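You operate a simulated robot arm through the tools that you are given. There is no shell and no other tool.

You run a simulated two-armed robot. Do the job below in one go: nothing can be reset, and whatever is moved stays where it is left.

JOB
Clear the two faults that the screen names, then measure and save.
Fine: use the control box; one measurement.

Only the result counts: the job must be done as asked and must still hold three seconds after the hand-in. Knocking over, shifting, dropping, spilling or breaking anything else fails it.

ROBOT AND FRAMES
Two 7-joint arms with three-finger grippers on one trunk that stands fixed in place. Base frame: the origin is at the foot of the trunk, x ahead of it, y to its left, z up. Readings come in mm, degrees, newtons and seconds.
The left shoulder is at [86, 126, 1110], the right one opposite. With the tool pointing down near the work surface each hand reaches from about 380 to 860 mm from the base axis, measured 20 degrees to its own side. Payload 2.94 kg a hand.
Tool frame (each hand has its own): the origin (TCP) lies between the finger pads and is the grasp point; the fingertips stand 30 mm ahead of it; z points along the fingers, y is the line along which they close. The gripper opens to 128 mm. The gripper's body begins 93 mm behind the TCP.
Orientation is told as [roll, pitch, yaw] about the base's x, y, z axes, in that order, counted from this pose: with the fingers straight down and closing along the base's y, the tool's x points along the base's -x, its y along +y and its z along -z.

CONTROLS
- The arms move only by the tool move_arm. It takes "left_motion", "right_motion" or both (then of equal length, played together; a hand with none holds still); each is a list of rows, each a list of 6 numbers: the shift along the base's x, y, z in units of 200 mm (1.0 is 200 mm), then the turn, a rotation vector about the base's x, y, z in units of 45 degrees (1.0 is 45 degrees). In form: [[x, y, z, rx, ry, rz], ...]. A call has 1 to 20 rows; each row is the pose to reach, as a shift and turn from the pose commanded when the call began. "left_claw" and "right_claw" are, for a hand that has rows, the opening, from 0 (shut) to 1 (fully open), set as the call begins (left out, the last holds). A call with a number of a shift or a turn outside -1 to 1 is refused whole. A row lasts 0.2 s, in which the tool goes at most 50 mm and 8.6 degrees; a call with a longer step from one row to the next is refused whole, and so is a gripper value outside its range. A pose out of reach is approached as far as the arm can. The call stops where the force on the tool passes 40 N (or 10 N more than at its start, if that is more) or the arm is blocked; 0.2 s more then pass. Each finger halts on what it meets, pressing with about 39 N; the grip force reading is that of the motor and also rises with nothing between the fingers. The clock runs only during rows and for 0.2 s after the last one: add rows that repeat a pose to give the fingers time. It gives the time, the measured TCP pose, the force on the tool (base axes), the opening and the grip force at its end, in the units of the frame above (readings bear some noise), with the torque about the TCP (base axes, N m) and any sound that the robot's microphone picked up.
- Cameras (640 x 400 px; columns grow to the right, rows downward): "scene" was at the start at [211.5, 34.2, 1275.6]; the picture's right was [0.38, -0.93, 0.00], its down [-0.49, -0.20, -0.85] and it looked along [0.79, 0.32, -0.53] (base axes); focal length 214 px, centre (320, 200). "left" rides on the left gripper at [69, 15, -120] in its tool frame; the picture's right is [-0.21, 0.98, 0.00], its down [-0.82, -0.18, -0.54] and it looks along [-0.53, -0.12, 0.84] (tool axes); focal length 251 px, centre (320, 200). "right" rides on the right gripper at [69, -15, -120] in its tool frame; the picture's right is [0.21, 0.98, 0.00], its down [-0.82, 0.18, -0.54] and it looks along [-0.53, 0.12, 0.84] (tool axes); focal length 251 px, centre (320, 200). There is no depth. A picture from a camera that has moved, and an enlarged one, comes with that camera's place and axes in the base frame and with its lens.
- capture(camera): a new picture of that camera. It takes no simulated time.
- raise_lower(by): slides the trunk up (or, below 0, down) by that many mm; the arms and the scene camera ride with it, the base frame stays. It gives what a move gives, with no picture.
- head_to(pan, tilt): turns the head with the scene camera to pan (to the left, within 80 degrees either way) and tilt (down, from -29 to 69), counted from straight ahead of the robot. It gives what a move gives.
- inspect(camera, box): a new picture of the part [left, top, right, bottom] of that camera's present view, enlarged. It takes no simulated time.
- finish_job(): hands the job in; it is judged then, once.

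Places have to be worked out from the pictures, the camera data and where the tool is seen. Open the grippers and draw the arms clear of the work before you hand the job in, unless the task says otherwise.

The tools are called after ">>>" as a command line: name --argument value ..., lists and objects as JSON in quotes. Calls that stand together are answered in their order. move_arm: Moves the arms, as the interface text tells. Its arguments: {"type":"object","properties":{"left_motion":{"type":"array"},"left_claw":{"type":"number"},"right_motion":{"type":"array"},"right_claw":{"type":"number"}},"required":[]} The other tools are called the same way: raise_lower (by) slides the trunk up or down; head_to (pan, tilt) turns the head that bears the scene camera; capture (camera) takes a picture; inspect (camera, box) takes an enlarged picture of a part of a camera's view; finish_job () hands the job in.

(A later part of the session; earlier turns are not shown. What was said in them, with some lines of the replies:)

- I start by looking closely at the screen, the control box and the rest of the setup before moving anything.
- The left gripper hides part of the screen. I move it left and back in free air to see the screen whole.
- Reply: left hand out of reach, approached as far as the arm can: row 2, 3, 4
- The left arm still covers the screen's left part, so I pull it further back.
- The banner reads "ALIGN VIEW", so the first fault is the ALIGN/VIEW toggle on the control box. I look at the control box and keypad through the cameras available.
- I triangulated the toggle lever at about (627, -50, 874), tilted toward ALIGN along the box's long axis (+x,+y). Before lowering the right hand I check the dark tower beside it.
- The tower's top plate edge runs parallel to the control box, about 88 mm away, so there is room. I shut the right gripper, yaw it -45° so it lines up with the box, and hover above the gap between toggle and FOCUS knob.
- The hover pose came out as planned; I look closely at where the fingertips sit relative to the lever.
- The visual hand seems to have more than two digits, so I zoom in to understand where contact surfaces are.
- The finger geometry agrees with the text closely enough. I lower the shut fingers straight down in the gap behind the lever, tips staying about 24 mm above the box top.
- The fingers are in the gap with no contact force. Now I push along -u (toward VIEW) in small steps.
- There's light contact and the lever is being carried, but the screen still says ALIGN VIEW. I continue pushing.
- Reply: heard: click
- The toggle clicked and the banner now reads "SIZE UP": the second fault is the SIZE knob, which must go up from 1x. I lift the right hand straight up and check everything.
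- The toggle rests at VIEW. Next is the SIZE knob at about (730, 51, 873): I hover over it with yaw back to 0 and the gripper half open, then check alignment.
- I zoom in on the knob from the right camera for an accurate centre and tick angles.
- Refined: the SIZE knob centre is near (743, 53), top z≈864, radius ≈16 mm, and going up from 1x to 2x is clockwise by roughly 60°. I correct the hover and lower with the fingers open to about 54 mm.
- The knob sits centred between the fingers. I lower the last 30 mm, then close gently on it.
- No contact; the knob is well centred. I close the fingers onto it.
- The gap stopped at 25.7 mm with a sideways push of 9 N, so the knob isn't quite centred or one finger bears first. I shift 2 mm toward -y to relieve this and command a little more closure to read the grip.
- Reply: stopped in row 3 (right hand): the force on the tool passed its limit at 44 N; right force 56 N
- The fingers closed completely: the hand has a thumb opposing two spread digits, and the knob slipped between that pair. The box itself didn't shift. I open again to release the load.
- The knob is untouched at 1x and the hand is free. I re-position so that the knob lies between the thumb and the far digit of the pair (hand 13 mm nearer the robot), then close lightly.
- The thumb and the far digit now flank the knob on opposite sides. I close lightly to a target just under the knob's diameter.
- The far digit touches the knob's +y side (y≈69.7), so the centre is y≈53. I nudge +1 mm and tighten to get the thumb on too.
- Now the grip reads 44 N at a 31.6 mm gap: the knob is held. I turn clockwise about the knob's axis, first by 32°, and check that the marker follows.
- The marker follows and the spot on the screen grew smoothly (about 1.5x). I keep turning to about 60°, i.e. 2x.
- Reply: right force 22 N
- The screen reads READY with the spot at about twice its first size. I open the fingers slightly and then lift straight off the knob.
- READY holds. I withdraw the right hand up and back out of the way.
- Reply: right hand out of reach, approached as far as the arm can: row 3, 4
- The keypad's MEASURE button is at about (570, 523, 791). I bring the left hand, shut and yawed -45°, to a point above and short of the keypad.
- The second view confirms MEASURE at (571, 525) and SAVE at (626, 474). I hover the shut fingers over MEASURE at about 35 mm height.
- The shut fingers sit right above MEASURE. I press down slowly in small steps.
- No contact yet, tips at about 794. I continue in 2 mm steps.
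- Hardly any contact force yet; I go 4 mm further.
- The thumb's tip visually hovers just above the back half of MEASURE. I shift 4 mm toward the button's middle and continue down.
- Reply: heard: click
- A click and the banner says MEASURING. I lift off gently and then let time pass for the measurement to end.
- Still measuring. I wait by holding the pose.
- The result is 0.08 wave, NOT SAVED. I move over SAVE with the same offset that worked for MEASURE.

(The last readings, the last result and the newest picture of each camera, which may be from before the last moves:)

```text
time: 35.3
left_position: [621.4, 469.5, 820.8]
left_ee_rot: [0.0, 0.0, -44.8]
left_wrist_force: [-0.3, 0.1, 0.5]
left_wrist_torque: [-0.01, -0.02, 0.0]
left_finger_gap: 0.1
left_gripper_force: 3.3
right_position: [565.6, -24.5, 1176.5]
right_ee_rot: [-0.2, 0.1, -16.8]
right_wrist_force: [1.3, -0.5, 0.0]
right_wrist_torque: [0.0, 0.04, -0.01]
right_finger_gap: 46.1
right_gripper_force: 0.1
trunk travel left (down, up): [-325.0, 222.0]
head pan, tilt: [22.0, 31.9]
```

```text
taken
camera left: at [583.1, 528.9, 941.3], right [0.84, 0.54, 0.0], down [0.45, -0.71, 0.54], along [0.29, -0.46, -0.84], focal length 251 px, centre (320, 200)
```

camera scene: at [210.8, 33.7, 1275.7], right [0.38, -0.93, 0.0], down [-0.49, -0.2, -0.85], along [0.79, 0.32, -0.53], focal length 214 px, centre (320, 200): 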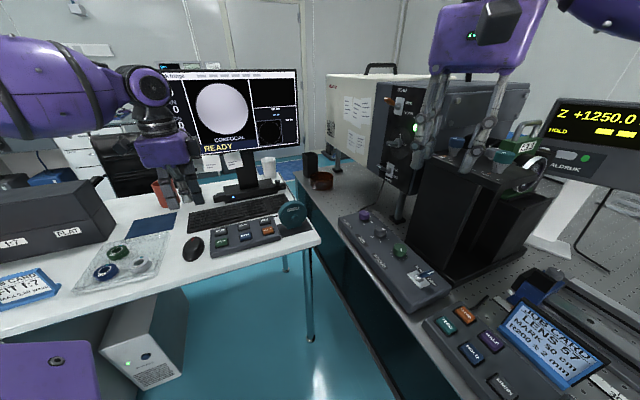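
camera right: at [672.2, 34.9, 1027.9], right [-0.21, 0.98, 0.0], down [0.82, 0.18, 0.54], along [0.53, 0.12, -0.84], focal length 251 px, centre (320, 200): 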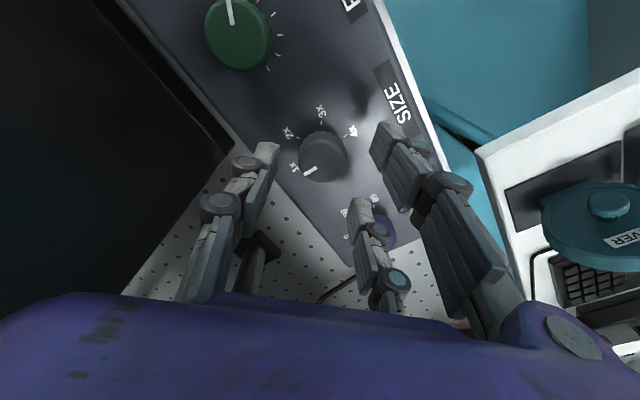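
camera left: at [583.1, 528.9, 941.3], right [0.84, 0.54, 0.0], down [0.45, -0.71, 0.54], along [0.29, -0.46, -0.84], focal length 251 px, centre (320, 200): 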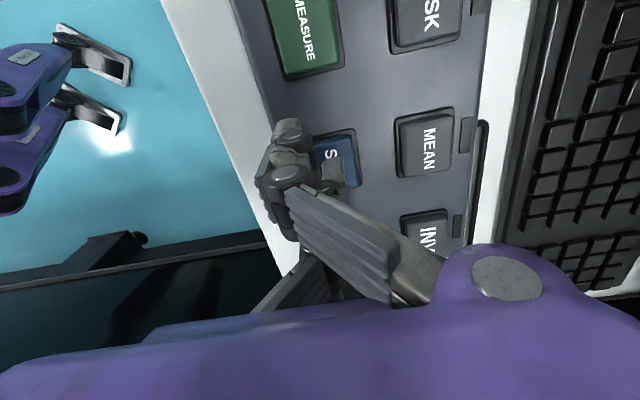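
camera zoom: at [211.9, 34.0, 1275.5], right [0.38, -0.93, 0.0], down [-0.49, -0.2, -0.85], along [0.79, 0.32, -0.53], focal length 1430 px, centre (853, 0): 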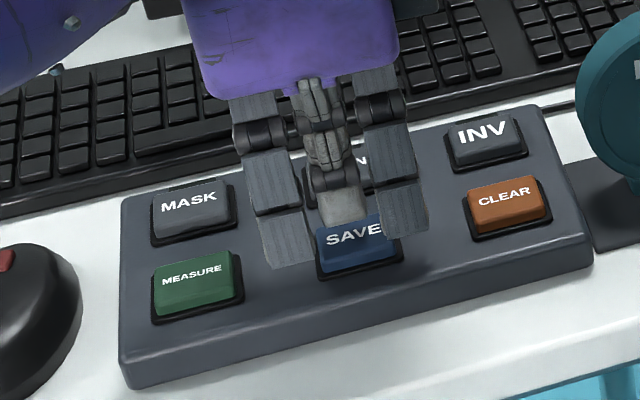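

The thumb is over SAVE just as it was over MEASURE. I press down in 2 mm steps.

>>> move_arm --left_motion '[[0, 0, -0.02, 0, 0, 0], [0, 0, -0.04, 0, 0, 0], [0, 0, -0.05, 0, 0, 0], [0, 0, -0.06, 0, 0, 0], [0, 0, -0.07, 0, 0, 0]]'

>>> inspect --camera "scene" --box '[140, 60, 310, 166]'

>>> inspect --camera "scene" --box '[200, 200, 280, 260]'

```text
time: 36.5
left_position: [622.8, 470.3, 808.8]
left_ee_rot: [0.0, 0.2, -45.0]
left_wrist_force: [-1.7, -0.4, 2.3]
left_wrist_torque: [0.02, -0.01, 0.0]
left_finger_gap: 6.3
left_gripper_force: 2.6
right_position: [564.7, -25.2, 1177.3]
right_ee_rot: [-0.1, 0.0, -16.8]
right_wrist_force: [-0.2, 0.5, -0.2]
right_wrist_torque: [-0.01, 0.01, -0.01]
right_finger_gap: 46.1
right_gripper_force: 0.0
trunk travel left (down, up): [-325.0, 222.0]
head pan, tilt: [22.0, 31.9]
heard: click
```

```text
3.76 times, centred on (225, 113) of scene
camera zoom: at [211.2, 33.9, 1275.6], right [0.38, -0.93, 0.0], down [-0.49, -0.2, -0.85], along [0.79, 0.32, -0.53], focal length 807 px, centre (678, 528)
```

zoom: 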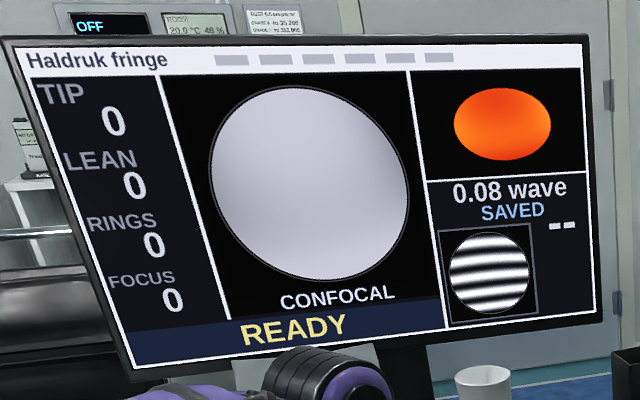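

```text
6.67 times, centred on (240, 230) of scene
camera zoom: at [211.2, 33.9, 1275.6], right [0.38, -0.93, 0.0], down [-0.49, -0.2, -0.85], along [0.79, 0.32, -0.53], focal length 1430 px, centre (853, 0)
```

zoom: 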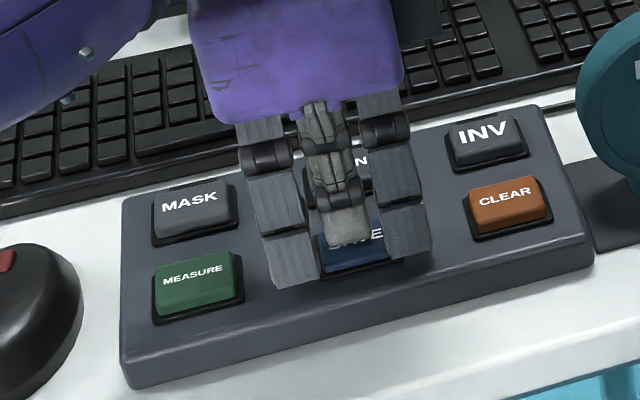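

SAVED. I lift the left hand straight up, draw it back, and open the gripper once it is high.

>>> move_arm --left_motion '[[0, 0, 0.03, 0, 0, 0], [0, 0, 0.1, 0, 0, 0], [0, 0, 0.25, 0, 0, 0], [0, 0, 0.45, 0, 0, 0], [0, 0, 0.65, 0, 0, 0], [0, 0, 0.85, 0, 0, 0], [-0.1, 0, 1.0, 0, 0, 0], [-0.3, 0, 1.0, 0, 0, 0], [-0.5, 0, 1.0, 0, 0, 0], [-0.7, -0.0, 1.0, 0, 0, 0.1], [-0.9, -0.0, 1.0, 0, 0, 0.2]]'

>>> capture --camera "scene"

```text
time: 38.9
left_position: [441.2, 468.8, 1007.4]
left_ee_rot: [0.0, 0.0, -35.9]
left_wrist_force: [-1.4, -0.9, 1.1]
left_wrist_torque: [-0.02, -0.09, 0.0]
left_finger_gap: 0.1
left_gripper_force: 3.1
right_position: [563.2, -23.6, 1178.1]
right_ee_rot: [-0.1, 0.0, -16.8]
right_wrist_force: [-1.0, -0.1, -0.5]
right_wrist_torque: [0.01, -0.02, 0.0]
right_finger_gap: 45.7
right_gripper_force: 0.1
trunk travel left (down, up): [-325.0, 222.0]
head pan, tilt: [22.0, 31.9]
```

```text
taken
camera scene: at [209.8, 34.0, 1275.9], right [0.38, -0.93, 0.0], down [-0.49, -0.2, -0.85], along [0.79, 0.32, -0.53], focal length 214 px, centre (320, 200)
```

scene: 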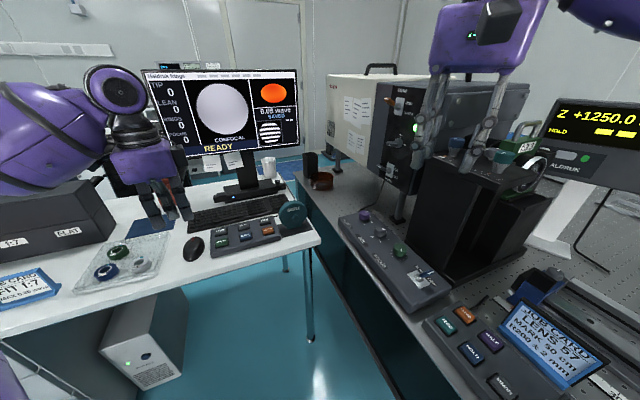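

All is in place. I draw the left hand further up and back, opening both grippers.

>>> move_arm --left_motion '[[-0.1, 0, 0.15, 0, 0, 0.1], [-0.25, -0.03, 0.3, 0, 0, 0.2], [-0.4, -0.06, 0.45, 0, 0, 0.3], [-0.5, -0.1, 0.6, 0, 0, 0.4], [-0.5, -0.1, 0.6, 0, 0, 0.4], [-0.5, -0.1, 0.6, 0, 0, 0.4]]' --left_claw 1 --right_motion '[[0, 0, 0, 0, 0, 0.1], [0, 0, 0, 0, 0, 0.2], [0, 0, 0, 0, 0, 0.3], [0, 0, 0, 0, 0, 0.37], [0, 0, 0, 0, 0, 0.37], [0, 0, 0, 0, 0, 0.37]]' --right_claw 1

>>> capture --camera "scene"

>>> inspect --camera "scene" --box '[140, 60, 310, 166]'

>>> inspect --camera "scene" --box '[330, 180, 460, 300]'

>>> inspect --camera "scene" --box '[160, 180, 330, 286]'

```text
time: 40.3
left_position: [343.6, 450.1, 1127.7]
left_ee_rot: [0.0, 0.0, -17.9]
left_wrist_force: [-0.3, 0.2, 0.5]
left_wrist_torque: [-0.03, -0.04, 0.01]
left_finger_gap: 128.1
left_gripper_force: 0.1
right_position: [564.7, -24.8, 1176.8]
right_ee_rot: [-0.2, 0.1, -0.2]
right_wrist_force: [0.0, -1.3, -0.8]
right_wrist_torque: [0.01, -0.02, 0.0]
right_finger_gap: 127.9
right_gripper_force: 0.1
trunk travel left (down, up): [-325.0, 222.0]
head pan, tilt: [22.0, 31.9]
```

```text
taken
camera scene: at [211.0, 33.8, 1275.7], right [0.38, -0.93, 0.0], down [-0.49, -0.2, -0.85], along [0.79, 0.32, -0.53], focal length 214 px, centre (320, 200)
```

scene: 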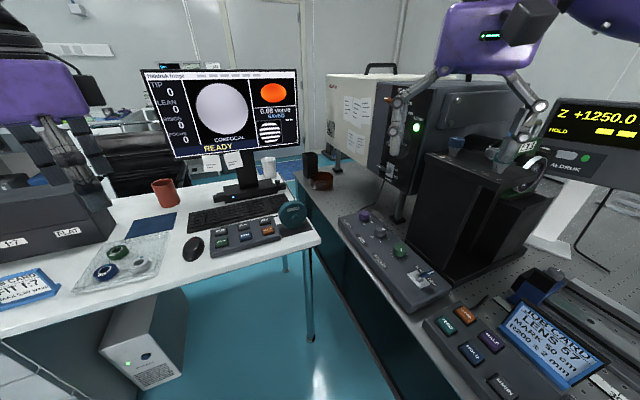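

```text
3.76 times, centred on (225, 113) of scene
camera zoom: at [211.0, 33.8, 1275.7], right [0.38, -0.93, 0.0], down [-0.49, -0.2, -0.85], along [0.79, 0.32, -0.53], focal length 807 px, centre (678, 528)
```

zoom: 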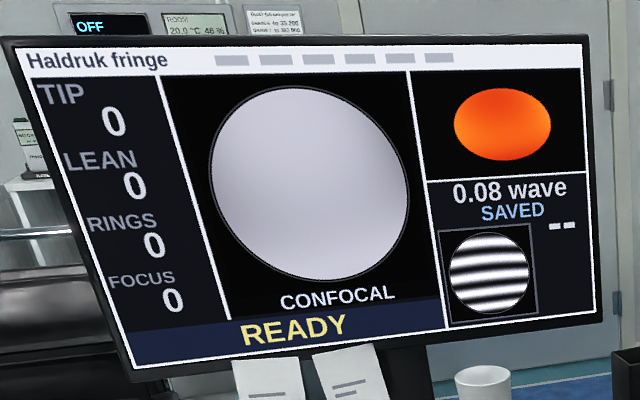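

```text
3.33 times, centred on (395, 240) of scene
camera zoom: at [211.0, 33.8, 1275.7], right [0.38, -0.93, 0.0], down [-0.49, -0.2, -0.85], along [0.79, 0.32, -0.53], focal length 715 px, centre (70, 67)
```

zoom: 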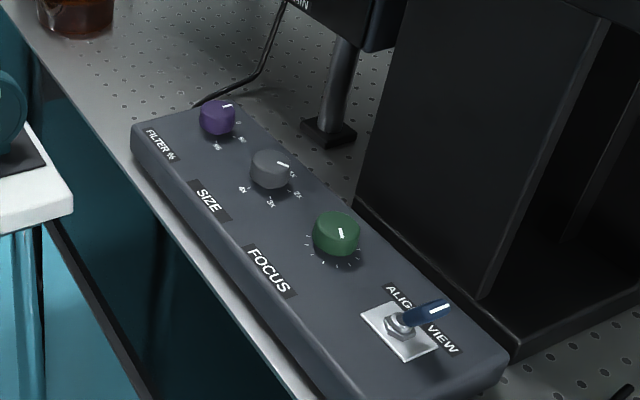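

```text
3.76 times, centred on (245, 233) of scene
camera zoom: at [211.0, 33.8, 1275.7], right [0.38, -0.93, 0.0], down [-0.49, -0.2, -0.85], along [0.79, 0.32, -0.53], focal length 807 px, centre (602, 76)
```

zoom: 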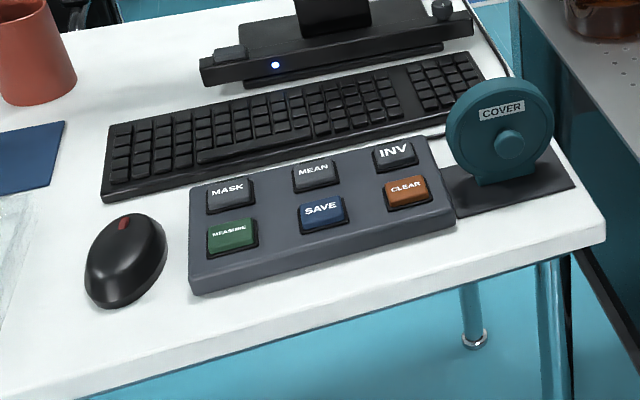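

The screen shows READY, 0.08 wave, SAVED; both faults are cleared, nothing else has moved, and both grippers are open and clear. I hand the job in.

>>> finish_job

```text
The job is handed in.
```

The two faults are cleared, and one measurement was taken and saved. The screen now shows READY, 0.08 wave, SAVED. I've handed the job in.

- **First fault (ALIGN VIEW):** I flipped the control box switch from ALIGN to VIEW.
- **Second fault (SIZE UP):** I turned the SIZE knob up until the screen read READY. The spot on the screen is about twice its first size, so I judge the setting to be about 2x.
- **Measure and save:** I pressed MEASURE once and SAVE once on the desk keypad.

**Sideways push on the SIZE knob:** on my first try at gripping it, the knob slipped between the fingers. The hand pushed it sideways with up to about 56 N before the move stopped. In the pictures afterwards, the control box and the other knobs had not moved.

Both grippers are open and the arms are clear of the work.
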